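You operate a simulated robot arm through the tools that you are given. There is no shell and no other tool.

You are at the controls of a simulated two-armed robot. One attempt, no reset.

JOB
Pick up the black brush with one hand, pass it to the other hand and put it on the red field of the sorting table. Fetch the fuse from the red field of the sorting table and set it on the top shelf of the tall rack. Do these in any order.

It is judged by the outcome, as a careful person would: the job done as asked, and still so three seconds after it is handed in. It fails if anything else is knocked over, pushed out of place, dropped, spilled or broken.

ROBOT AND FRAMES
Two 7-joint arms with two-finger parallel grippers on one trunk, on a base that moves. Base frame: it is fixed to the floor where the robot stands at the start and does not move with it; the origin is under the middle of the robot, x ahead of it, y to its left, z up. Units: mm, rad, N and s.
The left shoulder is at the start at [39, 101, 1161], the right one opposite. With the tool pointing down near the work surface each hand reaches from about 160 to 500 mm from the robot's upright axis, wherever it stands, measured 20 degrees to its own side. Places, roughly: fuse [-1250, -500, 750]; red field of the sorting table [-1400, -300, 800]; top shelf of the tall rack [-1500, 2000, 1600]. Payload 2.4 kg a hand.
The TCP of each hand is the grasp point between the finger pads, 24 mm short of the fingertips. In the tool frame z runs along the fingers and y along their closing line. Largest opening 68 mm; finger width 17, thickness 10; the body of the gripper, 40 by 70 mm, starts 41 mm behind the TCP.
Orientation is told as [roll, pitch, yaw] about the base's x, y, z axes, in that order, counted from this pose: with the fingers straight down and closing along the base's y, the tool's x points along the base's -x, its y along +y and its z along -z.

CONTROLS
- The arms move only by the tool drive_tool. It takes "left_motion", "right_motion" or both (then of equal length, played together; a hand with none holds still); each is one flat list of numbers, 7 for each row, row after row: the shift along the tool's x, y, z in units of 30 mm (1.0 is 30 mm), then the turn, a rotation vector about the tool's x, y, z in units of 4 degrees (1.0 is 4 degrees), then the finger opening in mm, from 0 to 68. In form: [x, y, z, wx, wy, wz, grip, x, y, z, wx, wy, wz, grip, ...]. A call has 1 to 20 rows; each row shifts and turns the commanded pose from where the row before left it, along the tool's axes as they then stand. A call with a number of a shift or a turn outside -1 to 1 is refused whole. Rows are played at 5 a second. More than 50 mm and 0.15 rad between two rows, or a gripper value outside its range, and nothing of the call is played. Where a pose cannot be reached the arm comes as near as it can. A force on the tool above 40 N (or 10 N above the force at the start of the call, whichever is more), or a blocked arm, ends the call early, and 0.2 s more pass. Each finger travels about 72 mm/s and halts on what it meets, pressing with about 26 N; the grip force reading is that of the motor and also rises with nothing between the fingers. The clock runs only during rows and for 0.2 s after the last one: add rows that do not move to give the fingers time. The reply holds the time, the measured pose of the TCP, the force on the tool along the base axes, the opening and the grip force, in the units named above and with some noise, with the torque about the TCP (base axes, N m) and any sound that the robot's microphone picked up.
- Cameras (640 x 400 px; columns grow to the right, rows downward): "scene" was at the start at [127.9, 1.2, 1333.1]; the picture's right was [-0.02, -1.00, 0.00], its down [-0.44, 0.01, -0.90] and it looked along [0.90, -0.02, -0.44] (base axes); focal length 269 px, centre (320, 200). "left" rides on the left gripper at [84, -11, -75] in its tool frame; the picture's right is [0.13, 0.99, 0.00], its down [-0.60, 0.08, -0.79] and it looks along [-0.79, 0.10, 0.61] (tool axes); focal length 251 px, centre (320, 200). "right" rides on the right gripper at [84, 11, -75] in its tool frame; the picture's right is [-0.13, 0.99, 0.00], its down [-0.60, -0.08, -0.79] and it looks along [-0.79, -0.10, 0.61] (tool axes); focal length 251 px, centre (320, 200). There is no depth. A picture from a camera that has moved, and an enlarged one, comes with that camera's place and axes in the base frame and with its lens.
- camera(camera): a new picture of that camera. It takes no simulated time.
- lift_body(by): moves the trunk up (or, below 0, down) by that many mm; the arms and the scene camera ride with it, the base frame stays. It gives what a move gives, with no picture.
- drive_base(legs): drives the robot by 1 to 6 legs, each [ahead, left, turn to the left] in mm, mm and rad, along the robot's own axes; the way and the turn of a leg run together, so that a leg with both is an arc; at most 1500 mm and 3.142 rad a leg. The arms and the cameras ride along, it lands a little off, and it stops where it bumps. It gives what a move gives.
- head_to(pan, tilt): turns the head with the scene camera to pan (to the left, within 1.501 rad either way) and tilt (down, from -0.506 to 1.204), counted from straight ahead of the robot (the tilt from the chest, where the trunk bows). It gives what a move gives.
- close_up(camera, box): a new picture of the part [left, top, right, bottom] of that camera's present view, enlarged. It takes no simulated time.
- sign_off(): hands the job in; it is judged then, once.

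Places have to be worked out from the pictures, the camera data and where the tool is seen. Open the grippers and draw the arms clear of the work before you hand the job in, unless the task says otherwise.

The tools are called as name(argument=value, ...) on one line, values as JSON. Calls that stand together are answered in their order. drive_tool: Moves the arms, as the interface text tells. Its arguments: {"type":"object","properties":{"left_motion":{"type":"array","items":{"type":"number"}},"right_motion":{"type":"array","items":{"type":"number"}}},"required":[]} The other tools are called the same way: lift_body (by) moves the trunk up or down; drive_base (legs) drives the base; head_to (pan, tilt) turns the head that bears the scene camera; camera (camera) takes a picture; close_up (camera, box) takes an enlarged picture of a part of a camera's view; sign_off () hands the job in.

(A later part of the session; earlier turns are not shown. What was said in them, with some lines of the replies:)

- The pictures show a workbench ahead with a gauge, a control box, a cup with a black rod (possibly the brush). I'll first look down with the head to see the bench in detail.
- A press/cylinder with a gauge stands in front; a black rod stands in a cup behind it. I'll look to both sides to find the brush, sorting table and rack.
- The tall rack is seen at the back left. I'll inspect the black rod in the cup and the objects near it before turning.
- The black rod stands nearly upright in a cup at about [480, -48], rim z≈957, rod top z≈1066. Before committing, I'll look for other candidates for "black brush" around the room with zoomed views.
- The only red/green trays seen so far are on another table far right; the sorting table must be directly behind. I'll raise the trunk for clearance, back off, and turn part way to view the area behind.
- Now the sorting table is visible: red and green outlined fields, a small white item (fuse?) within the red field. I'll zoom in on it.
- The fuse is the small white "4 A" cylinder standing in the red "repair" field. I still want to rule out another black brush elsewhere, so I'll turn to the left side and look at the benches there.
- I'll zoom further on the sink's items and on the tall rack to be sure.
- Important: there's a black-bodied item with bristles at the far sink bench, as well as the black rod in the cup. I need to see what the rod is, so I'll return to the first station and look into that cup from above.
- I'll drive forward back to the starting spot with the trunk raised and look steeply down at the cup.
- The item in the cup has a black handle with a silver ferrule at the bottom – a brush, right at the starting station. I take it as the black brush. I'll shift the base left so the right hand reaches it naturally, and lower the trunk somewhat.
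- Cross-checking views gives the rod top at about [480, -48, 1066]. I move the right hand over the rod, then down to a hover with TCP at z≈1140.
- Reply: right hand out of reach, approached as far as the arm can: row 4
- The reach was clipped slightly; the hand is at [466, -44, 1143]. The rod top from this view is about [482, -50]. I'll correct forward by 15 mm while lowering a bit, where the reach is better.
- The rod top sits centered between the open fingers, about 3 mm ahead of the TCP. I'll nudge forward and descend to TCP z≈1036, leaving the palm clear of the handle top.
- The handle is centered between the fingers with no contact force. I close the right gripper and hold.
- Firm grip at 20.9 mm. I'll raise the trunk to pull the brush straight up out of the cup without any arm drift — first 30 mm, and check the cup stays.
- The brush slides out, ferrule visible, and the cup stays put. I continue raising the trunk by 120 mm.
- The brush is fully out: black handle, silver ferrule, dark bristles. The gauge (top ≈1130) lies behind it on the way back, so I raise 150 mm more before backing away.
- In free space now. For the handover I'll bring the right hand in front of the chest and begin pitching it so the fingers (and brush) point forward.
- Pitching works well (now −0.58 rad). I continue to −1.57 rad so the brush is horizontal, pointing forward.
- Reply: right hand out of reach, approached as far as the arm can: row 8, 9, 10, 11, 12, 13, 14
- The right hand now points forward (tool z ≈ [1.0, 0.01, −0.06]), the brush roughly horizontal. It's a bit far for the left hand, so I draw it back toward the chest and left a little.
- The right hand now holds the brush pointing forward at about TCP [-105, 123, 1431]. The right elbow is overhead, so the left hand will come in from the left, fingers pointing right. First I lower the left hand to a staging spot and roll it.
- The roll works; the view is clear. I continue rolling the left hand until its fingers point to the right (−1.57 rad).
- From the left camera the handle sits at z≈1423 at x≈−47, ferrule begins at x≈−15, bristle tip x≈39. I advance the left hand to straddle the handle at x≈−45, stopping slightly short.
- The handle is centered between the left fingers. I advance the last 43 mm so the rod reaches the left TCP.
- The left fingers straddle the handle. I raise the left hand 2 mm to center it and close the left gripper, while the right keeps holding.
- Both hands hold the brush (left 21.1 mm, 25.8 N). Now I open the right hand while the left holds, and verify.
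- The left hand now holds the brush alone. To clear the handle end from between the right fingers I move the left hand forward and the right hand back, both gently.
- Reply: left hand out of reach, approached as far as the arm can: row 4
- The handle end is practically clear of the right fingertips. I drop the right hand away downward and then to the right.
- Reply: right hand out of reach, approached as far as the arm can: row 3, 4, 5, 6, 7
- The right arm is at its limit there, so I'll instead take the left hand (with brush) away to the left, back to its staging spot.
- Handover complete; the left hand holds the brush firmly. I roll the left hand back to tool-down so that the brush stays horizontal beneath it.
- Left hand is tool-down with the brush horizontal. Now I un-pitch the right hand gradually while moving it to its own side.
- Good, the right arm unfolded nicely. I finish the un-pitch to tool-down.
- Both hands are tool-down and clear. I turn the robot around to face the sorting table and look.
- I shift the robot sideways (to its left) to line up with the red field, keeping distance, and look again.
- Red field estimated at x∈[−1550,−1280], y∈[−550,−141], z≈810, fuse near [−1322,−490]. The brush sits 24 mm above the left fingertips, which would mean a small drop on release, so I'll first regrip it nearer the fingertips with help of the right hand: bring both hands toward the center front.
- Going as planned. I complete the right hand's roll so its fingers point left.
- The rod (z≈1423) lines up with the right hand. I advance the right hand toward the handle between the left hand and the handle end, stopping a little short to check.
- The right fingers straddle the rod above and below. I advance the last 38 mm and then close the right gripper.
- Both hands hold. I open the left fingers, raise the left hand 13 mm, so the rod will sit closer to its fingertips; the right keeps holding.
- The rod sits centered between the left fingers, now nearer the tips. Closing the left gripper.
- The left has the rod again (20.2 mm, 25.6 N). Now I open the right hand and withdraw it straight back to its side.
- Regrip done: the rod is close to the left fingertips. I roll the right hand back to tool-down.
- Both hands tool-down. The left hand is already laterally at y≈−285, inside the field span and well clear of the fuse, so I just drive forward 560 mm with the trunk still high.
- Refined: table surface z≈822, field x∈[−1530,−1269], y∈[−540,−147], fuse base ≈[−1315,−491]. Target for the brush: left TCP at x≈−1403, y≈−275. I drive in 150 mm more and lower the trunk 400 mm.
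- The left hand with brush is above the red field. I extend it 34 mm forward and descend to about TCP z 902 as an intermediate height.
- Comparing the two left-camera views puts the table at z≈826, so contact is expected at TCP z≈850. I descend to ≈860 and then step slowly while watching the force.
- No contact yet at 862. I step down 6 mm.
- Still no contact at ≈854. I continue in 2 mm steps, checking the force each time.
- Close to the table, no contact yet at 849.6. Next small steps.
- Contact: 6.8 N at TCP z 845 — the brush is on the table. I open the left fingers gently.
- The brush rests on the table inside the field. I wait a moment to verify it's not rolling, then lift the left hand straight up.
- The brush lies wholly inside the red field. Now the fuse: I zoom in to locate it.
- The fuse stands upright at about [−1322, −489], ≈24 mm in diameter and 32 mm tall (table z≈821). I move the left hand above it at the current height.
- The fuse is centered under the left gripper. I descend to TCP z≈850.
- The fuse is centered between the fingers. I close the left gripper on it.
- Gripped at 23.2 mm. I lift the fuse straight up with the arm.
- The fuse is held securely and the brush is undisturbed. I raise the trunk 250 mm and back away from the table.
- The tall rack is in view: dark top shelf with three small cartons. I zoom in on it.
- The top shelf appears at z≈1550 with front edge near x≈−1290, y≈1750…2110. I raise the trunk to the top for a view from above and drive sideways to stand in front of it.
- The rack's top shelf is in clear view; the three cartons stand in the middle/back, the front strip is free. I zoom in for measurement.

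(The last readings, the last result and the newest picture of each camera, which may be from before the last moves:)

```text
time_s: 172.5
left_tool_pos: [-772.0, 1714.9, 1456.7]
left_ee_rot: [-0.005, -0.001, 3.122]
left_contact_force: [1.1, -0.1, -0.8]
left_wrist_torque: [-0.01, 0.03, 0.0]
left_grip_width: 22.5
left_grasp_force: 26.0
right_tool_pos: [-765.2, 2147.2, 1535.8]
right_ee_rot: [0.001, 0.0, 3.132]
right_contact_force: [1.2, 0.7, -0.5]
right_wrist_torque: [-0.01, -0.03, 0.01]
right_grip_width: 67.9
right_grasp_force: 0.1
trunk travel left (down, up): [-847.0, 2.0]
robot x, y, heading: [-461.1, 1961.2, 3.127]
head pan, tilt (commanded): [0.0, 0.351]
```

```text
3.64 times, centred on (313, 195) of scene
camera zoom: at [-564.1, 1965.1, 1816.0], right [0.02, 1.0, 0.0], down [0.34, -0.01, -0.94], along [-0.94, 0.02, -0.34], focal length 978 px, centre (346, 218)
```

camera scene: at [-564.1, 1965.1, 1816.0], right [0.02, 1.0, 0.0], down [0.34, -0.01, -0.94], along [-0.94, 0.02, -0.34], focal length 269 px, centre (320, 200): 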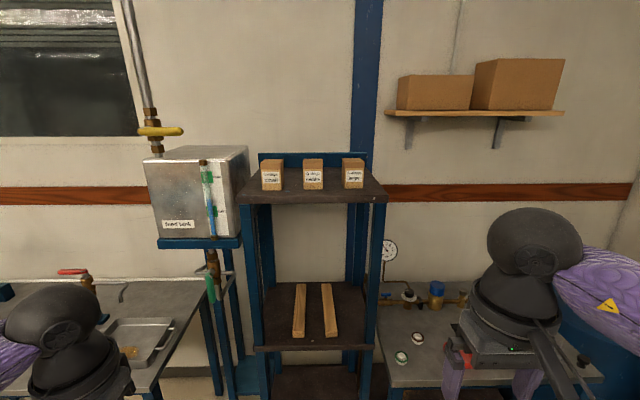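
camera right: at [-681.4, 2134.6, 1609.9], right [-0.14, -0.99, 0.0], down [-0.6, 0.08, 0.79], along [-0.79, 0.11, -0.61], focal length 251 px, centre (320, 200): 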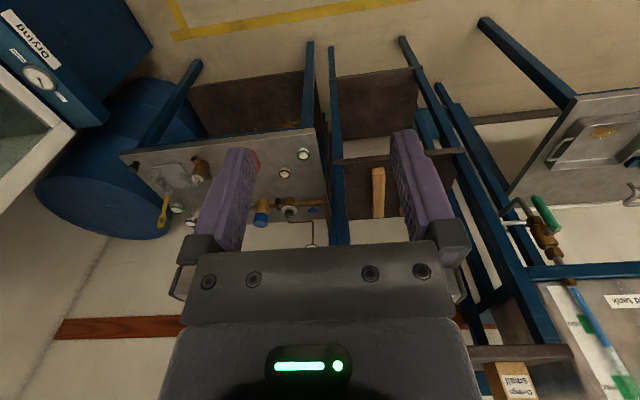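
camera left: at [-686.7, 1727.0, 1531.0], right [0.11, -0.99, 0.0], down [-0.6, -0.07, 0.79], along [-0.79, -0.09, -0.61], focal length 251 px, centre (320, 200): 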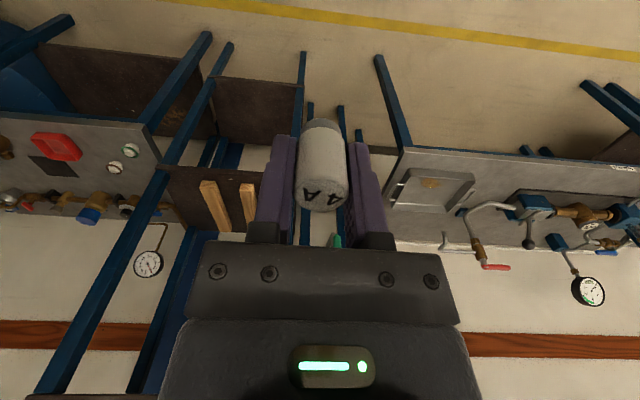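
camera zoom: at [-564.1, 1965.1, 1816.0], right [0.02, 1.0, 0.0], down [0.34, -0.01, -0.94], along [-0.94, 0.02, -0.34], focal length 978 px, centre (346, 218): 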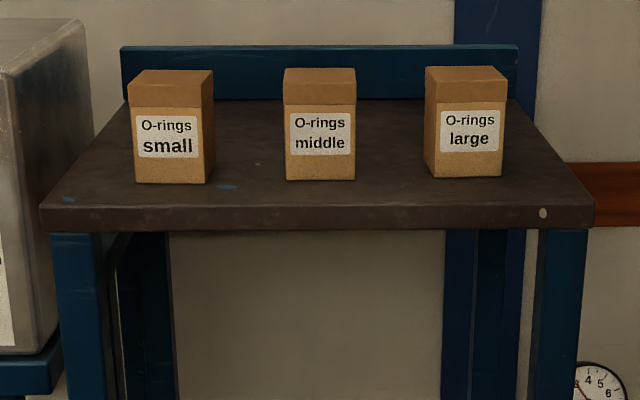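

Shelf top is z≈1558, front edge x≈−1305, cartons' front faces x≈−1370; the gap between "middle" and "large" is near y≈2021. I'll place the fuse in the front strip there. First I raise the left hand (still in free space) above shelf height.

drive_tool(left_motion=[0, -0.2, -0.9, 0, 0, 0, 10, 0, -0.2, -0.9, 0, 0, 0, 10, 0, -0.2, -0.9, 0, 0, 0, 10, 0, -0.2, -0.9, 0, 0, 0, 10, 0, -0.2, -0.9, 0, 0, 0, 10, 0, -0.2, -0.9, 0, 0, 0, 10, 0, -0.2, -0.9, 0, 0, 0, 10, 0, -0.1, -0.5, 0, 0, 0, 10, 0, 0, 0, 0, 0, 0, 10])

camera(camera="scene")

camera(camera="left")

```text
time_s: 174.5
left_tool_pos: [-770.4, 1760.3, 1661.4]
left_ee_rot: [-0.004, 0.0, 3.122]
left_contact_force: [0.9, 0.1, -1.0]
left_wrist_torque: [-0.02, -0.01, 0.01]
left_grip_width: 22.8
left_grasp_force: 26.0
right_tool_pos: [-765.7, 2146.8, 1536.0]
right_ee_rot: [0.0, -0.002, 3.134]
right_contact_force: [0.0, -0.1, -0.7]
right_wrist_torque: [0.0, 0.01, 0.02]
right_grip_width: 67.9
right_grasp_force: 0.0
trunk travel left (down, up): [-847.0, 2.0]
robot x, y, heading: [-462.5, 1958.1, 3.12]
head pan, tilt (commanded): [0.0, 0.351]
```

```text
taken
camera scene: at [-564.2, 1964.7, 1816.0], right [0.02, 1.0, 0.0], down [0.34, -0.01, -0.94], along [-0.94, 0.02, -0.34], focal length 269 px, centre (320, 200)
```

scene: 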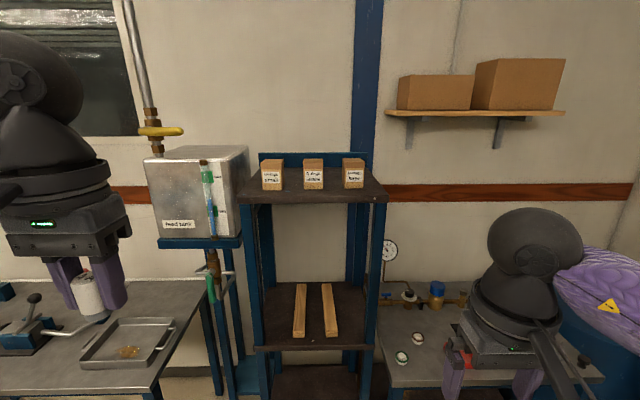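

```text
taken
camera left: at [-685.5, 1771.7, 1735.4], right [0.11, -0.99, 0.0], down [-0.61, -0.07, 0.79], along [-0.79, -0.09, -0.61], focal length 251 px, centre (320, 200)
```

left: 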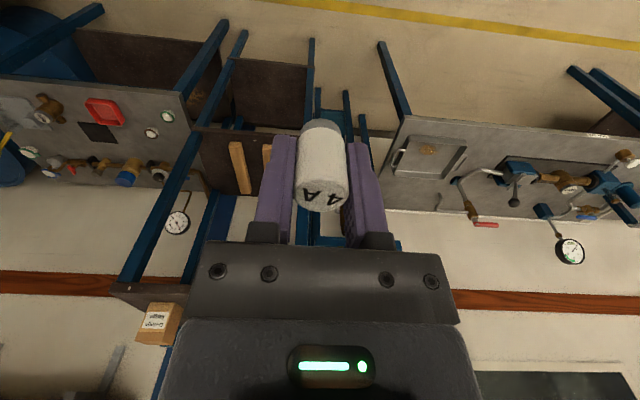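

The left hand is at z 1661, holding the fuse. I shift the base right 255 mm so the left hand lines up with the gap between "middle" and "large", then advance 330 mm and re-measure.

drive_base(legs=[[0, -255, 0], [330, 0, 0]])

head_to(pan=0.35, tilt=0.45)

camera(camera="scene")

camera(camera="left")

camera(camera="right")

```text
time_s: 178.1
left_tool_pos: [-1093.2, 2019.3, 1661.7]
left_ee_rot: [-0.004, 0.0, 3.125]
left_contact_force: [-0.4, 0.2, 0.7]
left_wrist_torque: [-0.03, 0.06, 0.01]
left_grip_width: 22.7
left_grasp_force: 26.4
right_tool_pos: [-1089.6, 2404.1, 1536.0]
right_ee_rot: [0.002, -0.003, 3.135]
right_contact_force: [0.0, 0.2, 0.1]
right_wrist_torque: [0.0, -0.02, 0.02]
right_grip_width: 68.0
right_grasp_force: 0.1
trunk travel left (down, up): [-847.0, 2.0]
robot x, y, heading: [-783.0, 2220.6, 3.125]
head pan, tilt (commanded): [0.0, 0.351]
```

```text
time_s: 178.9
left_tool_pos: [-1092.5, 2020.1, 1660.7]
left_ee_rot: [-0.003, -0.002, 3.127]
left_contact_force: [-0.1, -0.3, -0.1]
left_wrist_torque: [0.0, -0.01, -0.02]
left_grip_width: 22.8
left_grasp_force: 26.3
right_tool_pos: [-1089.7, 2405.6, 1536.3]
right_ee_rot: [0.0, -0.003, 3.135]
right_contact_force: [-0.1, 0.5, -0.6]
right_wrist_torque: [0.0, 0.01, -0.01]
right_grip_width: 67.7
right_grasp_force: 0.1
trunk travel left (down, up): [-847.0, 2.0]
robot x, y, heading: [-785.7, 2221.8, 3.124]
head pan, tilt (commanded): [0.351, 0.45]
```

```text
taken
camera scene: at [-880.8, 2192.9, 1806.8], right [-0.33, 0.94, 0.0], down [0.41, 0.14, -0.9], along [-0.85, -0.3, -0.43], focal length 269 px, centre (320, 200)
```

scene: 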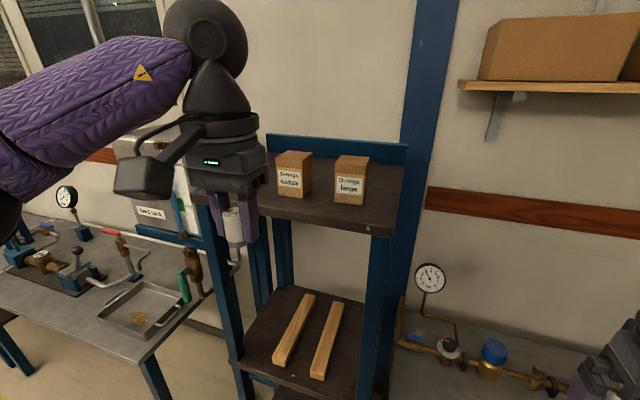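

```text
taken
camera left: at [-1007.8, 2031.0, 1735.3], right [0.11, -0.99, 0.0], down [-0.6, -0.07, 0.79], along [-0.79, -0.09, -0.61], focal length 251 px, centre (320, 200)
```

left: 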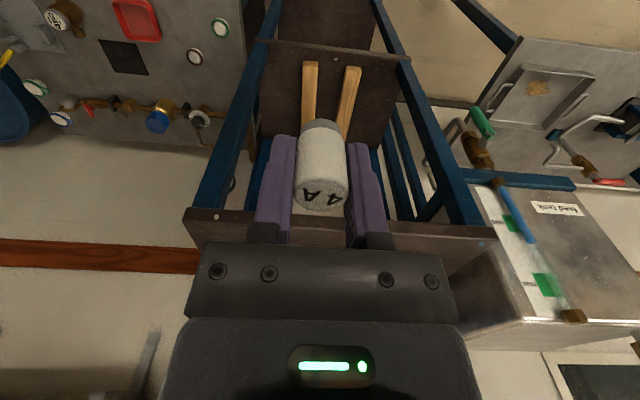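

```text
taken
camera right: at [-1004.9, 2393.9, 1609.9], right [-0.14, -0.99, 0.0], down [-0.6, 0.08, 0.79], along [-0.79, 0.11, -0.61], focal length 251 px, centre (320, 200)
```

right: 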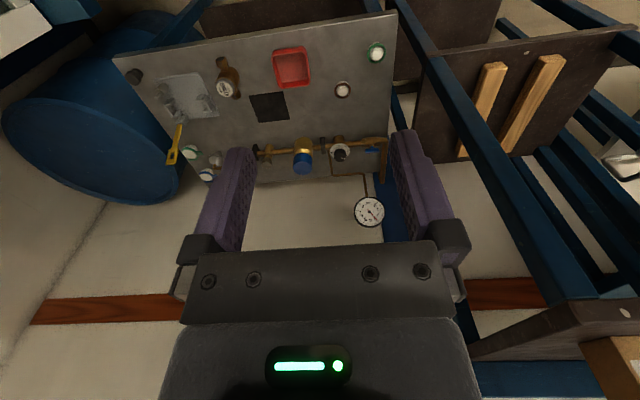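

Let me zoom on the shelf edge in the left camera and in the scene camera for accurate height and edge positions.

close_up(camera="left", box=[170, 190, 270, 253])

close_up(camera="scene", box=[250, 130, 426, 240])

close_up(camera="left", box=[400, 190, 510, 259])

```text
6.35 times, centred on (220, 222) of left
camera zoom: at [-1007.8, 2031.0, 1735.3], right [0.11, -0.99, 0.0], down [-0.6, -0.07, 0.79], along [-0.79, -0.09, -0.61], focal length 1596 px, centre (955, 64)
```

zoom: 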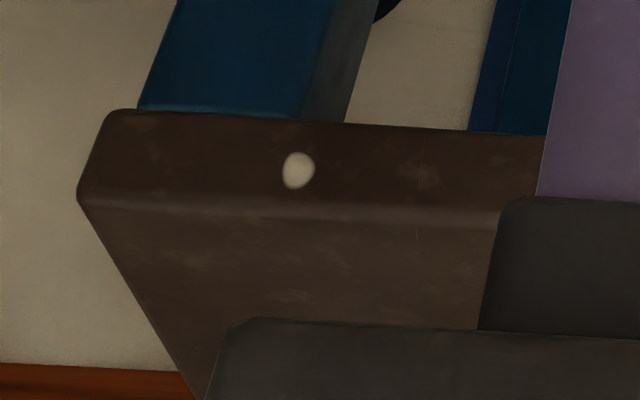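

```text
3.64 times, centred on (338, 185) of scene
camera zoom: at [-880.8, 2192.9, 1806.8], right [-0.33, 0.94, 0.0], down [0.41, 0.14, -0.9], along [-0.85, -0.3, -0.43], focal length 978 px, centre (254, 254)
```

zoom: 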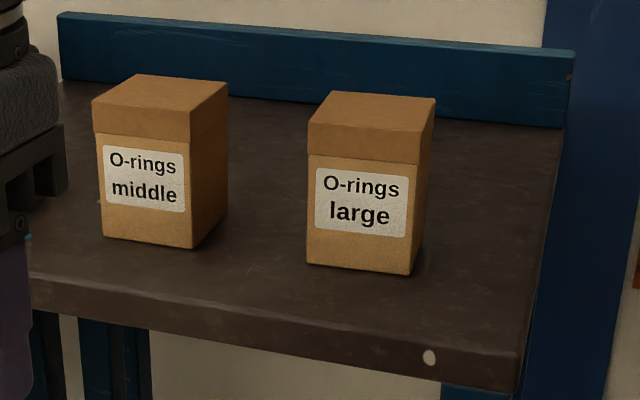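

```text
5.80 times, centred on (455, 224) of left
camera zoom: at [-1007.8, 2031.0, 1735.3], right [0.11, -0.99, 0.0], down [-0.6, -0.07, 0.79], along [-0.79, -0.09, -0.61], focal length 1458 px, centre (-463, 58)
```

zoom: 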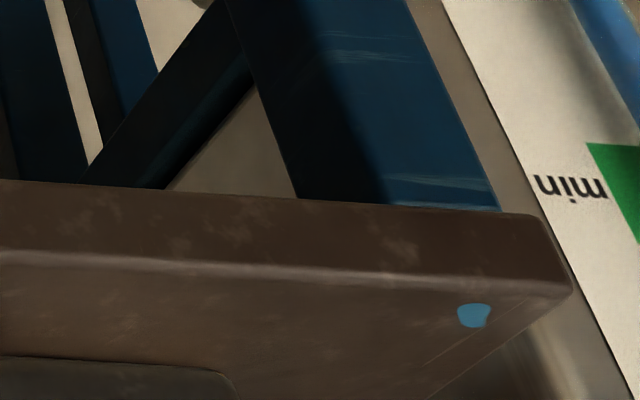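

Measured: shelf front edge x≈−1305.5, top z≈1558; cartons' fronts x≈−1368, tops z≈1645, gap between "middle" and "large" y∈[1982, 2053]. Target for the fuse: x≈−1336, y≈2018. I drive forward 190 mm.

drive_base(legs=[[190, 0, 0]])

camera(camera="scene")

camera(camera="left")

camera(camera="right")

```text
time_s: 180.5
left_tool_pos: [-1280.3, 2022.0, 1661.6]
left_ee_rot: [-0.003, 0.001, 3.126]
left_contact_force: [-0.5, 0.7, -0.5]
left_wrist_torque: [0.02, -0.02, -0.01]
left_grip_width: 22.6
left_grasp_force: 25.8
right_tool_pos: [-1276.9, 2409.0, 1535.6]
right_ee_rot: [0.001, -0.002, 3.136]
right_contact_force: [0.0, -1.0, -0.3]
right_wrist_torque: [0.02, -0.03, 0.01]
right_grip_width: 67.9
right_grasp_force: 0.2
trunk travel left (down, up): [-847.0, 2.0]
robot x, y, heading: [-973.6, 2222.8, 3.127]
head pan, tilt (commanded): [0.351, 0.45]
```

```text
taken
camera scene: at [-1069.4, 2195.6, 1806.8], right [-0.33, 0.94, 0.0], down [0.41, 0.14, -0.9], along [-0.85, -0.3, -0.44], focal length 269 px, centre (320, 200)
```

scene: 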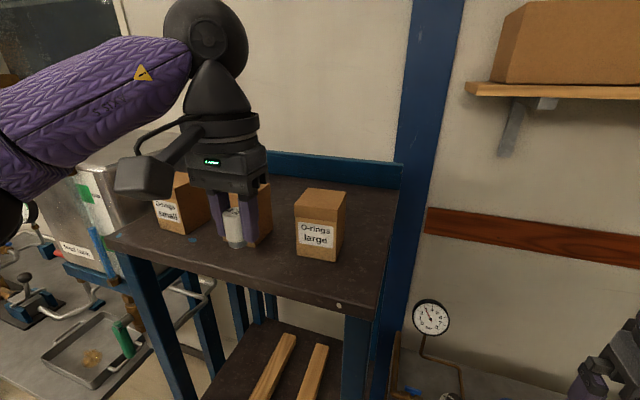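

```text
taken
camera left: at [-1196.2, 2033.6, 1735.2], right [0.11, -0.99, 0.0], down [-0.6, -0.07, 0.79], along [-0.79, -0.09, -0.61], focal length 251 px, centre (320, 200)
```

left: 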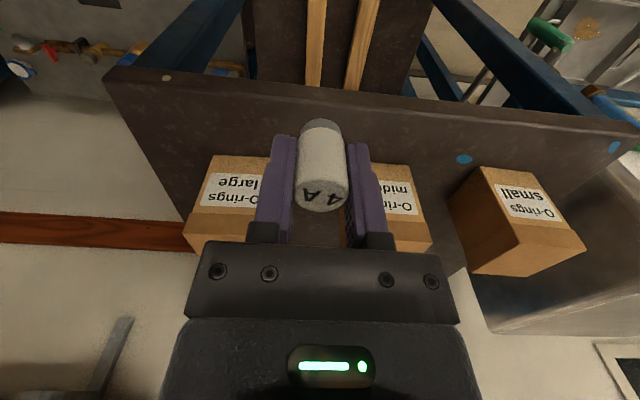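

```text
taken
camera right: at [-1193.7, 2396.5, 1609.8], right [-0.13, -0.99, 0.0], down [-0.6, 0.08, 0.79], along [-0.79, 0.11, -0.61], focal length 251 px, centre (320, 200)
```

right: 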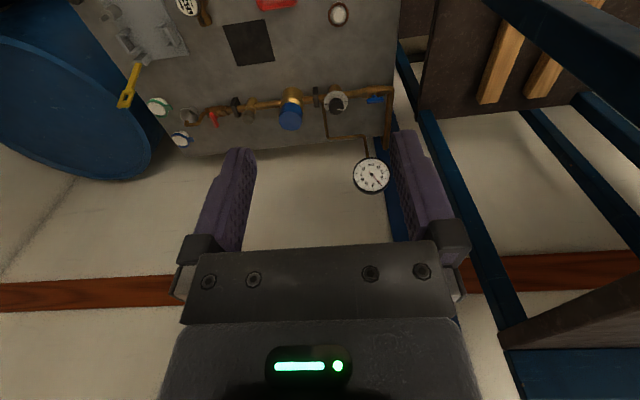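

The fuse hangs right in front of the gap between the "middle" and "large" cartons. I extend 56 mm forward and lower to TCP z≈1602.

drive_tool(left_motion=[-0.62, 0.053, 0, 0, 0, 0, 10, -0.62, 0.053, 0, 0, 0, 0, 10, -0.62, 0.053, 0, 0, 0, 0, 10, 0, 0, 0.7, 0, 0, 0, 10, 0, 0, 0.7, 0, 0, 0, 10, 0, 0, 0.6, 0, 0, 0, 10, 0, 0, 0, 0, 0, 0, 10])

camera(camera="left")

close_up(camera="scene", box=[120, 150, 360, 300])

```text
time_s: 182.1
left_tool_pos: [-1335.7, 2016.9, 1601.7]
left_ee_rot: [-0.002, 0.0, 3.127]
left_contact_force: [0.0, -0.1, 0.0]
left_wrist_torque: [0.0, -0.02, -0.01]
left_grip_width: 22.9
left_grasp_force: 26.0
right_tool_pos: [-1277.7, 2406.4, 1537.2]
right_ee_rot: [-0.001, -0.001, 3.138]
right_contact_force: [-0.7, -0.4, -0.2]
right_wrist_torque: [0.0, 0.02, 0.0]
right_grip_width: 68.1
right_grasp_force: 0.0
trunk travel left (down, up): [-847.0, 2.0]
robot x, y, heading: [-972.0, 2219.8, 3.121]
head pan, tilt (commanded): [0.351, 0.45]
```

```text
taken
camera left: at [-1251.7, 2029.2, 1675.3], right [0.11, -0.99, 0.0], down [-0.6, -0.07, 0.79], along [-0.79, -0.09, -0.61], focal length 251 px, centre (320, 200)
```

left: 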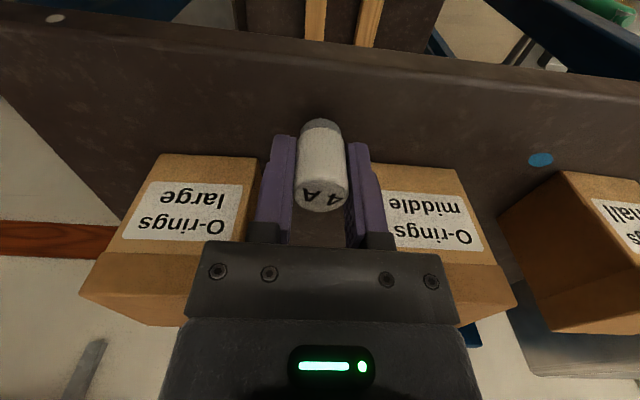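

```text
2.67 times, centred on (240, 225) of scene
camera zoom: at [-1069.0, 2195.7, 1806.8], right [-0.33, 0.94, 0.0], down [0.41, 0.14, -0.9], along [-0.85, -0.3, -0.44], focal length 717 px, centre (533, 133)
```

zoom: 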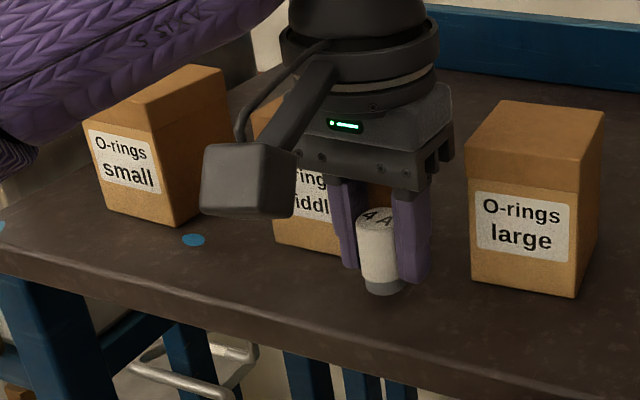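

Clear on all sides (≈10 mm to the carton fronts). I step down toward the shelf, watching the force.

drive_tool(left_motion=[0, 0, 0.15, 0, 0, 0, 10, 0, 0, 0.15, 0, 0, 0, 10, 0, 0, 0, 0, 0, 0, 10])

drive_tool(left_motion=[0, 0, 0.06, 0, 0, 0, 10, 0, 0, 0, 0, 0, 0, 10])

close_up(camera="scene", box=[220, 210, 300, 260])

```text
time_s: 182.9
left_tool_pos: [-1336.8, 2017.6, 1591.5]
left_ee_rot: [-0.003, 0.0, 3.125]
left_contact_force: [0.2, 0.5, 0.1]
left_wrist_torque: [0.02, 0.02, -0.01]
left_grip_width: 22.9
left_grasp_force: 26.3
right_tool_pos: [-1276.2, 2408.1, 1536.0]
right_ee_rot: [0.001, -0.001, 3.135]
right_contact_force: [-0.2, 0.0, 0.1]
right_wrist_torque: [-0.02, 0.02, -0.03]
right_grip_width: 68.3
right_grasp_force: 0.2
trunk travel left (down, up): [-847.0, 2.0]
robot x, y, heading: [-974.7, 2221.9, 3.13]
head pan, tilt (commanded): [0.351, 0.45]
```

```text
time_s: 183.5
left_tool_pos: [-1336.2, 2017.0, 1590.3]
left_ee_rot: [-0.004, 0.0, 3.126]
left_contact_force: [-0.3, 0.0, -0.1]
left_wrist_torque: [-0.03, -0.01, -0.03]
left_grip_width: 22.8
left_grasp_force: 26.4
right_tool_pos: [-1277.1, 2408.6, 1535.5]
right_ee_rot: [0.001, -0.004, 3.136]
right_contact_force: [-0.5, 0.0, -0.9]
right_wrist_torque: [0.03, 0.02, 0.01]
right_grip_width: 68.1
right_grasp_force: 0.0
trunk travel left (down, up): [-847.0, 2.0]
robot x, y, heading: [-976.3, 2220.8, 3.127]
head pan, tilt (commanded): [0.351, 0.45]
```

```text
8.00 times, centred on (260, 235) of scene
camera zoom: at [-1069.0, 2195.6, 1806.8], right [-0.33, 0.94, 0.0], down [0.41, 0.14, -0.9], along [-0.85, -0.3, -0.44], focal length 2152 px, centre (800, -80)
```

zoom: 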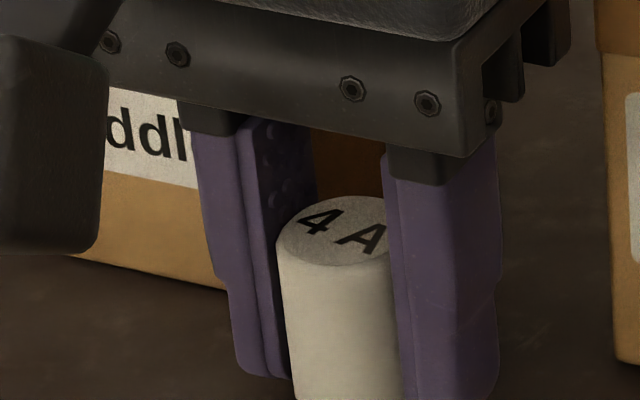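

No contact yet at 1590. Continue with 2 mm steps.

drive_tool(left_motion=[0, 0, 0.06, 0, 0, 0, 10, 0, 0, 0, 0, 0, 0, 10])

close_up(camera="scene", box=[220, 220, 300, 270])

```text
time_s: 184.1
left_tool_pos: [-1336.0, 2019.6, 1590.4]
left_ee_rot: [-0.005, -0.003, 3.128]
left_contact_force: [-3.5, -3.3, 20.2]
left_wrist_torque: [-0.14, 0.04, -0.01]
left_grip_width: 22.7
left_grasp_force: 26.3
right_tool_pos: [-1276.8, 2407.3, 1536.1]
right_ee_rot: [-0.001, -0.002, 3.136]
right_contact_force: [0.3, -0.1, -0.6]
right_wrist_torque: [0.0, 0.01, 0.01]
right_grip_width: 67.7
right_grasp_force: 0.0
trunk travel left (down, up): [-847.0, 2.0]
robot x, y, heading: [-970.4, 2220.5, 3.123]
head pan, tilt (commanded): [0.351, 0.45]
```

```text
8.00 times, centred on (260, 245) of scene
camera zoom: at [-1068.5, 2195.6, 1807.1], right [-0.33, 0.94, 0.0], down [0.41, 0.14, -0.9], along [-0.85, -0.3, -0.44], focal length 2152 px, centre (800, -160)
```

zoom: 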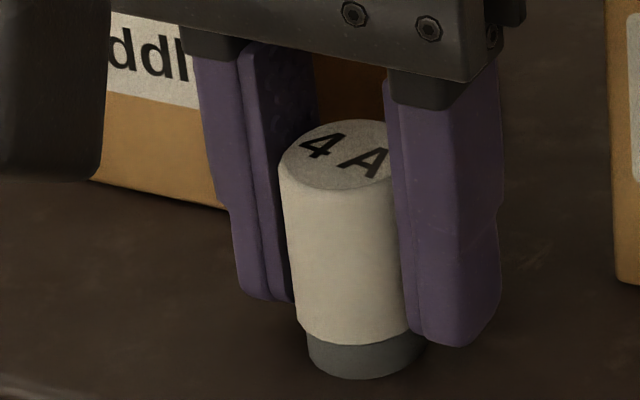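

Contact with 20 N — the fuse is on the shelf. I back up ~1 mm to ease the pressure before releasing.

drive_tool(left_motion=[0, 0, -0.035, 0, 0, 0, 10, 0, 0, 0, 0, 0, 0, 10])

```text
time_s: 184.7
left_tool_pos: [-1335.2, 2018.0, 1590.3]
left_ee_rot: [-0.003, 0.001, 3.125]
left_contact_force: [-2.1, -1.8, 12.3]
left_wrist_torque: [-0.06, 0.02, 0.0]
left_grip_width: 22.9
left_grasp_force: 26.2
right_tool_pos: [-1275.9, 2407.5, 1537.3]
right_ee_rot: [0.001, -0.003, 3.137]
right_contact_force: [1.0, -0.5, -0.2]
right_wrist_torque: [0.03, 0.0, 0.0]
right_grip_width: 68.2
right_grasp_force: 0.2
trunk travel left (down, up): [-847.0, 2.0]
robot x, y, heading: [-974.9, 2222.5, 3.128]
head pan, tilt (commanded): [0.351, 0.45]
```

Force went from 20 to 12 N. Another ~1 mm up should bring it near zero.

drive_tool(left_motion=[0, 0, -0.035, 0, 0, 0, 10, 0, 0, 0, 0, 0, 0, 10])

```text
time_s: 185.3
left_tool_pos: [-1336.9, 2017.2, 1590.1]
left_ee_rot: [-0.003, -0.001, 3.126]
left_contact_force: [0.2, -0.5, -0.6]
left_wrist_torque: [0.01, 0.0, -0.03]
left_grip_width: 22.9
left_grasp_force: 26.0
right_tool_pos: [-1275.4, 2407.5, 1535.7]
right_ee_rot: [-0.001, -0.003, 3.135]
right_contact_force: [-0.6, 0.8, 1.2]
right_wrist_torque: [0.03, -0.03, -0.01]
right_grip_width: 67.9
right_grasp_force: 0.0
trunk travel left (down, up): [-847.0, 2.0]
robot x, y, heading: [-973.3, 2221.7, 3.124]
head pan, tilt (commanded): [0.351, 0.45]
```

Force is about zero with the fuse at shelf level. I open the fingers gently.

drive_tool(left_motion=[0, 0, 0.008, 0, 0, 0, 10, 0, 0, 0, 0, 0, 0, 25, 0, 0, 0, 0, 0, 0, 30, 0, 0, 0, 0, 0, 0, 40, 0, 0, 0, 0, 0, 0, 50, 0, 0, 0, 0, 0, 0, 50])

camera(camera="left")

close_up(camera="scene", box=[200, 200, 320, 275])

```text
time_s: 186.7
left_tool_pos: [-1336.2, 2018.5, 1589.6]
left_ee_rot: [-0.004, 0.001, 3.127]
left_contact_force: [0.1, -0.7, 0.8]
left_wrist_torque: [0.01, -0.01, 0.02]
left_grip_width: 50.0
left_grasp_force: 0.1
right_tool_pos: [-1277.3, 2407.0, 1536.4]
right_ee_rot: [0.0, -0.003, 3.138]
right_contact_force: [-0.1, 0.3, -0.7]
right_wrist_torque: [-0.02, 0.01, 0.0]
right_grip_width: 67.8
right_grasp_force: 0.1
trunk travel left (down, up): [-847.0, 2.0]
robot x, y, heading: [-973.0, 2222.8, 3.124]
head pan, tilt (commanded): [0.351, 0.45]
```

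```text
taken
camera left: at [-1252.0, 2030.0, 1664.7], right [0.11, -0.99, 0.0], down [-0.6, -0.07, 0.79], along [-0.79, -0.09, -0.61], focal length 251 px, centre (320, 200)
```

left: 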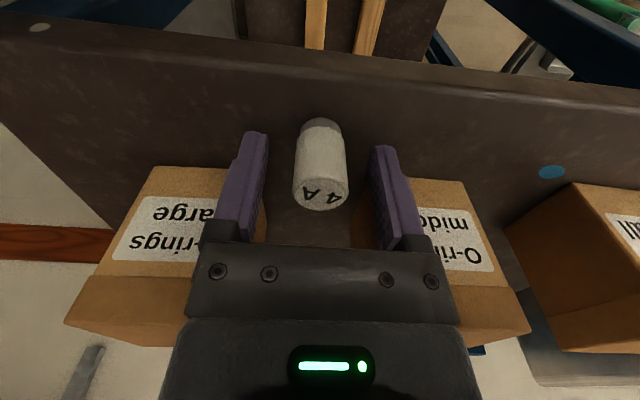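

```text
5.33 times, centred on (260, 238) of scene
camera zoom: at [-1069.1, 2195.6, 1806.8], right [-0.33, 0.94, 0.0], down [0.41, 0.14, -0.9], along [-0.85, -0.3, -0.44], focal length 1435 px, centre (640, 0)
```

zoom: 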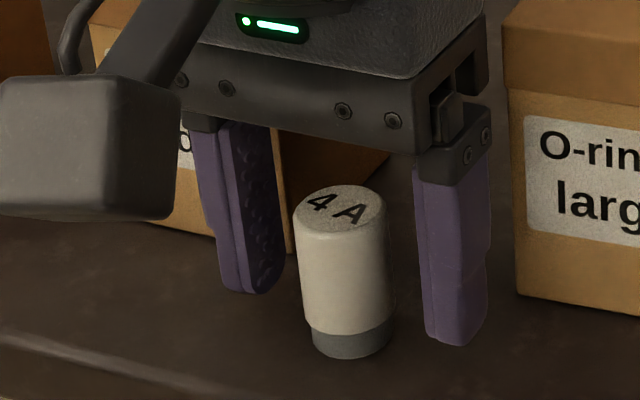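

The fuse stands upright and free on the top shelf. I raise the left hand straight up, then retract.

drive_tool(left_motion=[0, 0, -0.3, 0, 0, 0, 50, 0, 0, -0.5, 0, 0, 0, 50, 0, 0, -0.5, 0, 0, 0, 50, 0, 0, -0.5, 0, 0, 0, 50, 0, 0, -0.5, 0, 0, 0, 50, 0, 0, 0, 0, 0, 0, 50])

camera(camera="left")

close_up(camera="scene", box=[120, 150, 360, 300])

```text
time_s: 188.1
left_tool_pos: [-1336.8, 2018.3, 1659.4]
left_ee_rot: [-0.002, 0.0, 3.125]
left_contact_force: [-0.2, 0.8, 0.2]
left_wrist_torque: [0.04, -0.01, -0.03]
left_grip_width: 50.2
left_grasp_force: 0.1
right_tool_pos: [-1275.2, 2407.1, 1536.0]
right_ee_rot: [-0.001, -0.002, 3.136]
right_contact_force: [-0.4, -0.8, 0.4]
right_wrist_torque: [0.02, 0.01, -0.02]
right_grip_width: 67.9
right_grasp_force: 0.0
trunk travel left (down, up): [-847.0, 2.0]
robot x, y, heading: [-975.3, 2227.7, 3.126]
head pan, tilt (commanded): [0.351, 0.45]
```

```text
taken
camera left: at [-1252.3, 2029.5, 1733.5], right [0.11, -0.99, 0.0], down [-0.6, -0.07, 0.79], along [-0.79, -0.09, -0.61], focal length 251 px, centre (320, 200)
```

left: 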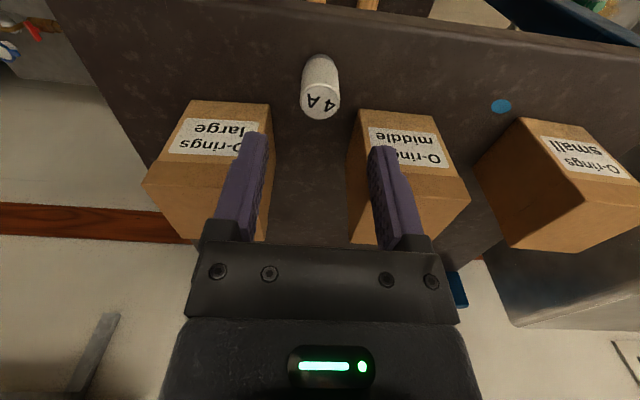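

```text
2.67 times, centred on (240, 225) of scene
camera zoom: at [-1069.2, 2195.4, 1806.8], right [-0.33, 0.94, 0.0], down [0.41, 0.14, -0.9], along [-0.85, -0.3, -0.44], focal length 717 px, centre (533, 133)
```

zoom: 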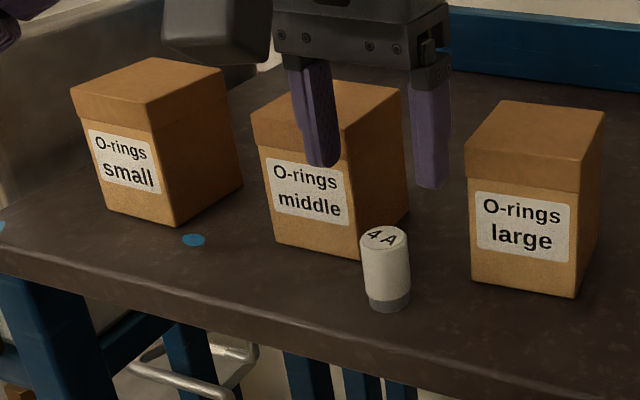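

Fuse upright, cartons undisturbed, fingers well above it. I back the base away from the rack and check.

drive_base(legs=[[-450, 0, 0]])

close_up(camera="scene", box=[200, 100, 420, 237])

head_to(pan=1.2, tilt=0.35)

camera(camera="scene")

```text
time_s: 190.8
left_tool_pos: [-887.0, 2010.4, 1658.8]
left_ee_rot: [-0.004, 0.001, 3.124]
left_contact_force: [-0.4, 0.2, 0.7]
left_wrist_torque: [0.03, 0.0, 0.03]
left_grip_width: 49.9
left_grasp_force: 0.0
right_tool_pos: [-825.9, 2401.8, 1535.1]
right_ee_rot: [-0.001, -0.003, 3.132]
right_contact_force: [0.2, -0.6, -1.1]
right_wrist_torque: [0.03, 0.03, -0.01]
right_grip_width: 68.2
right_grasp_force: 0.0
trunk travel left (down, up): [-847.0, 2.0]
robot x, y, heading: [-520.1, 2214.5, 3.126]
head pan, tilt (commanded): [0.351, 0.45]
```

```text
2.91 times, centred on (310, 168) of scene
camera zoom: at [-618.8, 2188.5, 1806.8], right [-0.33, 0.95, 0.0], down [0.41, 0.14, -0.9], along [-0.85, -0.29, -0.44], focal length 783 px, centre (349, 292)
```

zoom: 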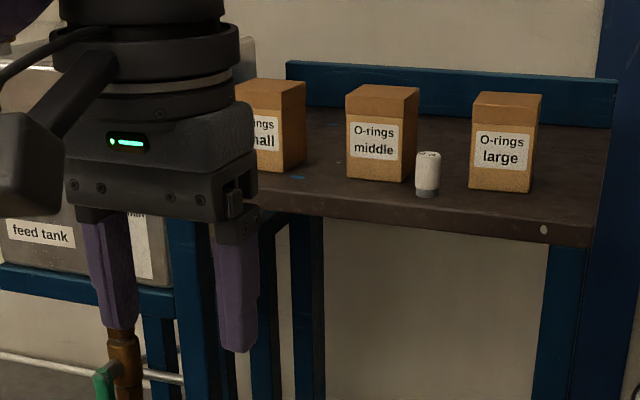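

```text
time_s: 191.9
left_tool_pos: [-886.8, 2011.0, 1658.8]
left_ee_rot: [-0.004, 0.0, 3.124]
left_contact_force: [-1.1, -0.6, 0.3]
left_wrist_torque: [-0.01, -0.04, 0.0]
left_grip_width: 50.0
left_grasp_force: 0.1
right_tool_pos: [-826.2, 2401.2, 1536.2]
right_ee_rot: [0.0, -0.003, 3.133]
right_contact_force: [0.2, -0.5, -0.2]
right_wrist_torque: [-0.03, -0.02, -0.01]
right_grip_width: 68.1
right_grasp_force: 0.1
trunk travel left (down, up): [-847.0, 2.0]
robot x, y, heading: [-523.1, 2220.1, 3.124]
head pan, tilt (commanded): [1.201, 0.351]
```

```text
taken
camera scene: at [-567.2, 2132.3, 1816.0], right [-0.93, 0.38, 0.0], down [0.13, 0.32, -0.94], along [-0.36, -0.87, -0.34], focal length 269 px, centre (320, 200)
```

scene: 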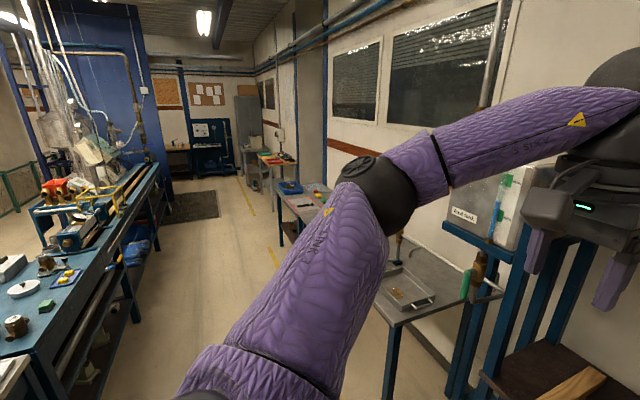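

The fuse is fine. Before handing in I want to check the brush on the sorting table and take a closer look at the other brush-like item at the sink to be certain about identity.

close_up(camera="scene", box=[265, 165, 345, 215])

head_to(pan=-1.4, tilt=0.45)

camera(camera="scene")

```text
8.00 times, centred on (305, 190) of scene
camera zoom: at [-567.2, 2132.3, 1816.0], right [-0.93, 0.38, 0.0], down [0.13, 0.32, -0.94], along [-0.36, -0.87, -0.34], focal length 2152 px, centre (440, 280)
```

zoom: 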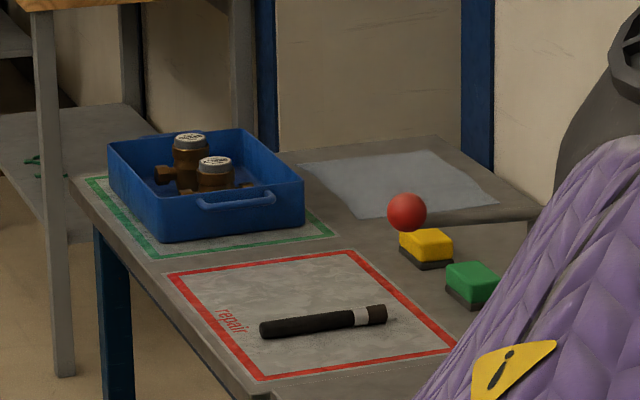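

```text
time_s: 194.3
left_tool_pos: [-885.8, 2011.2, 1659.6]
left_ee_rot: [-0.003, -0.001, 3.124]
left_contact_force: [-0.4, 0.2, 0.2]
left_wrist_torque: [0.0, -0.01, -0.02]
left_grip_width: 49.9
left_grasp_force: 0.0
right_tool_pos: [-825.8, 2401.4, 1535.3]
right_ee_rot: [0.001, -0.005, 3.131]
right_contact_force: [0.3, -0.5, 0.5]
right_wrist_torque: [-0.02, -0.01, 0.02]
right_grip_width: 68.4
right_grasp_force: 0.0
trunk travel left (down, up): [-847.0, 2.0]
robot x, y, heading: [-524.5, 2213.8, 3.125]
head pan, tilt (commanded): [-1.4, 0.45]
```

```text
taken
camera scene: at [-546.1, 2309.3, 1806.8], right [0.99, 0.15, 0.0], down [0.07, -0.43, -0.9], along [-0.14, 0.89, -0.44], focal length 269 px, centre (320, 200)
```

scene: 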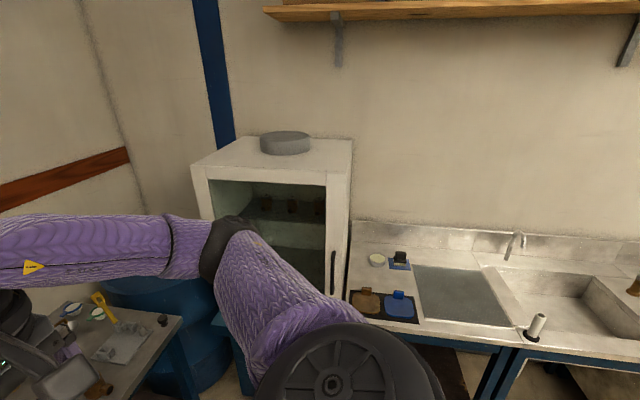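

close_up(camera="scene", box=[345, 235, 441, 295])

close_up(camera="scene", box=[340, 225, 436, 330])

```text
6.67 times, centred on (393, 265) of scene
camera zoom: at [-546.1, 2309.3, 1806.8], right [0.99, 0.15, 0.0], down [0.07, -0.43, -0.9], along [-0.14, 0.89, -0.44], focal length 1794 px, centre (-167, -233)
```

zoom: 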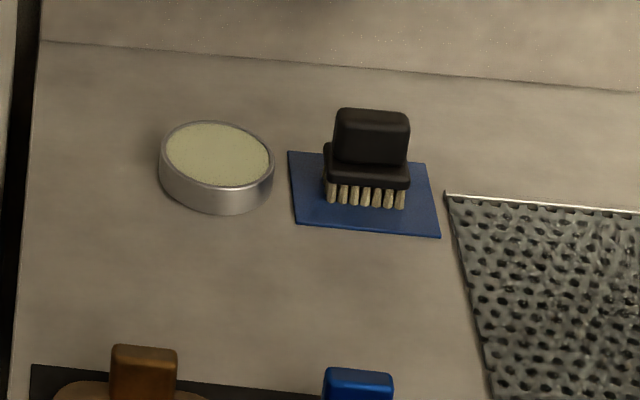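

```text
3.81 times, centred on (388, 278) of scene
camera zoom: at [-546.1, 2309.3, 1806.8], right [0.99, 0.15, 0.0], down [0.07, -0.43, -0.9], along [-0.14, 0.89, -0.44], focal length 1025 px, centre (61, -95)
```

zoom: 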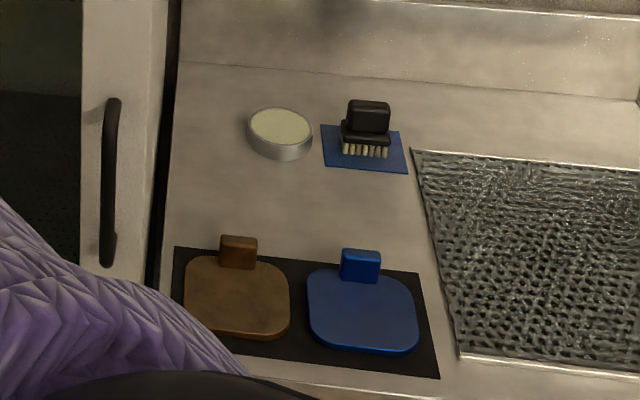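

The item I moved has a black handle, a silver ferrule and bristles, and was the one in front of the robot at the start, within reach. The brush needing no place listed fits that, so I keep to it. I open the left gripper fully and do a last check of the fuse.

drive_tool(left_motion=[0, 0, 0, 0, 0, 0, 68, 0, 0, 0, 0, 0, 0, 68])

head_to(pan=0.1, tilt=0.35)

camera(camera="scene")

```text
time_s: 194.9
left_tool_pos: [-886.1, 2012.5, 1660.0]
left_ee_rot: [-0.006, -0.001, 3.124]
left_contact_force: [0.3, 0.0, -0.2]
left_wrist_torque: [0.01, -0.02, -0.01]
left_grip_width: 68.0
left_grasp_force: 0.0
right_tool_pos: [-826.4, 2401.6, 1535.4]
right_ee_rot: [0.0, -0.001, 3.133]
right_contact_force: [0.2, 0.2, -0.2]
right_wrist_torque: [-0.03, 0.02, 0.02]
right_grip_width: 68.2
right_grasp_force: 0.2
trunk travel left (down, up): [-847.0, 2.0]
robot x, y, heading: [-518.8, 2213.4, 3.124]
head pan, tilt (commanded): [-1.4, 0.45]
```

```text
time_s: 196.5
left_tool_pos: [-888.0, 2012.1, 1659.5]
left_ee_rot: [-0.003, -0.001, 3.123]
left_contact_force: [-0.5, 0.7, 0.1]
left_wrist_torque: [0.0, 0.01, 0.01]
left_grip_width: 67.8
left_grasp_force: 0.0
right_tool_pos: [-825.3, 2401.5, 1536.3]
right_ee_rot: [0.001, -0.001, 3.133]
right_contact_force: [-0.2, 0.3, -0.1]
right_wrist_torque: [-0.04, -0.03, 0.0]
right_grip_width: 68.1
right_grasp_force: 0.1
trunk travel left (down, up): [-847.0, 2.0]
robot x, y, heading: [-525.0, 2216.3, 3.125]
head pan, tilt (commanded): [0.099, 0.351]
```

```text
taken
camera scene: at [-624.8, 2211.0, 1816.0], right [-0.08, 1.0, 0.0], down [0.34, 0.03, -0.94], along [-0.94, -0.08, -0.34], focal length 269 px, centre (320, 200)
```

scene: 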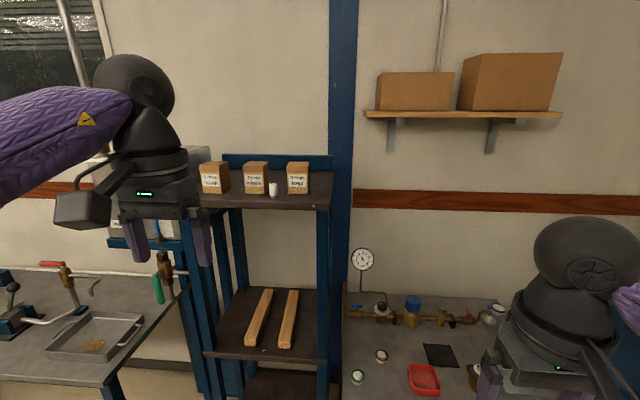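

The fuse stands on the top shelf, the brush lies in the red field, both grippers are open and the arms are clear. Handing in.

sign_off()

```text
The job is handed in.
```

I've handed the job in: the brush is lying on the red field and the fuse is standing on the top shelf of the tall rack. One doubt remains about which brush was meant.

- **Brush:** I picked it out of the cup at the first station with the right hand and passed it to the left. The left hand laid it inside the red "repair" field. On the way I used the right hand once more to shift the left hand's grip, so the brush could be set down without a drop. In a later picture it was still lying inside the red border.
- **Fuse:** I lifted the 4 A fuse from the red field with the left hand. It now stands upright at the front of the top shelf, by the gap between the "middle" and "large" O-ring cartons. The cartons look undisturbed.
- **End state:** Both grippers are open and the robot has backed away from the rack. I saw nothing knocked over, pushed or dropped in the pictures.

**Which brush:** there is also a black scrub brush with pale bristles by the far sink. I took "the black brush" to be the black-handled one with a silver band, which stood in front of the robot at the start and within its reach. I left the one at the sink alone.
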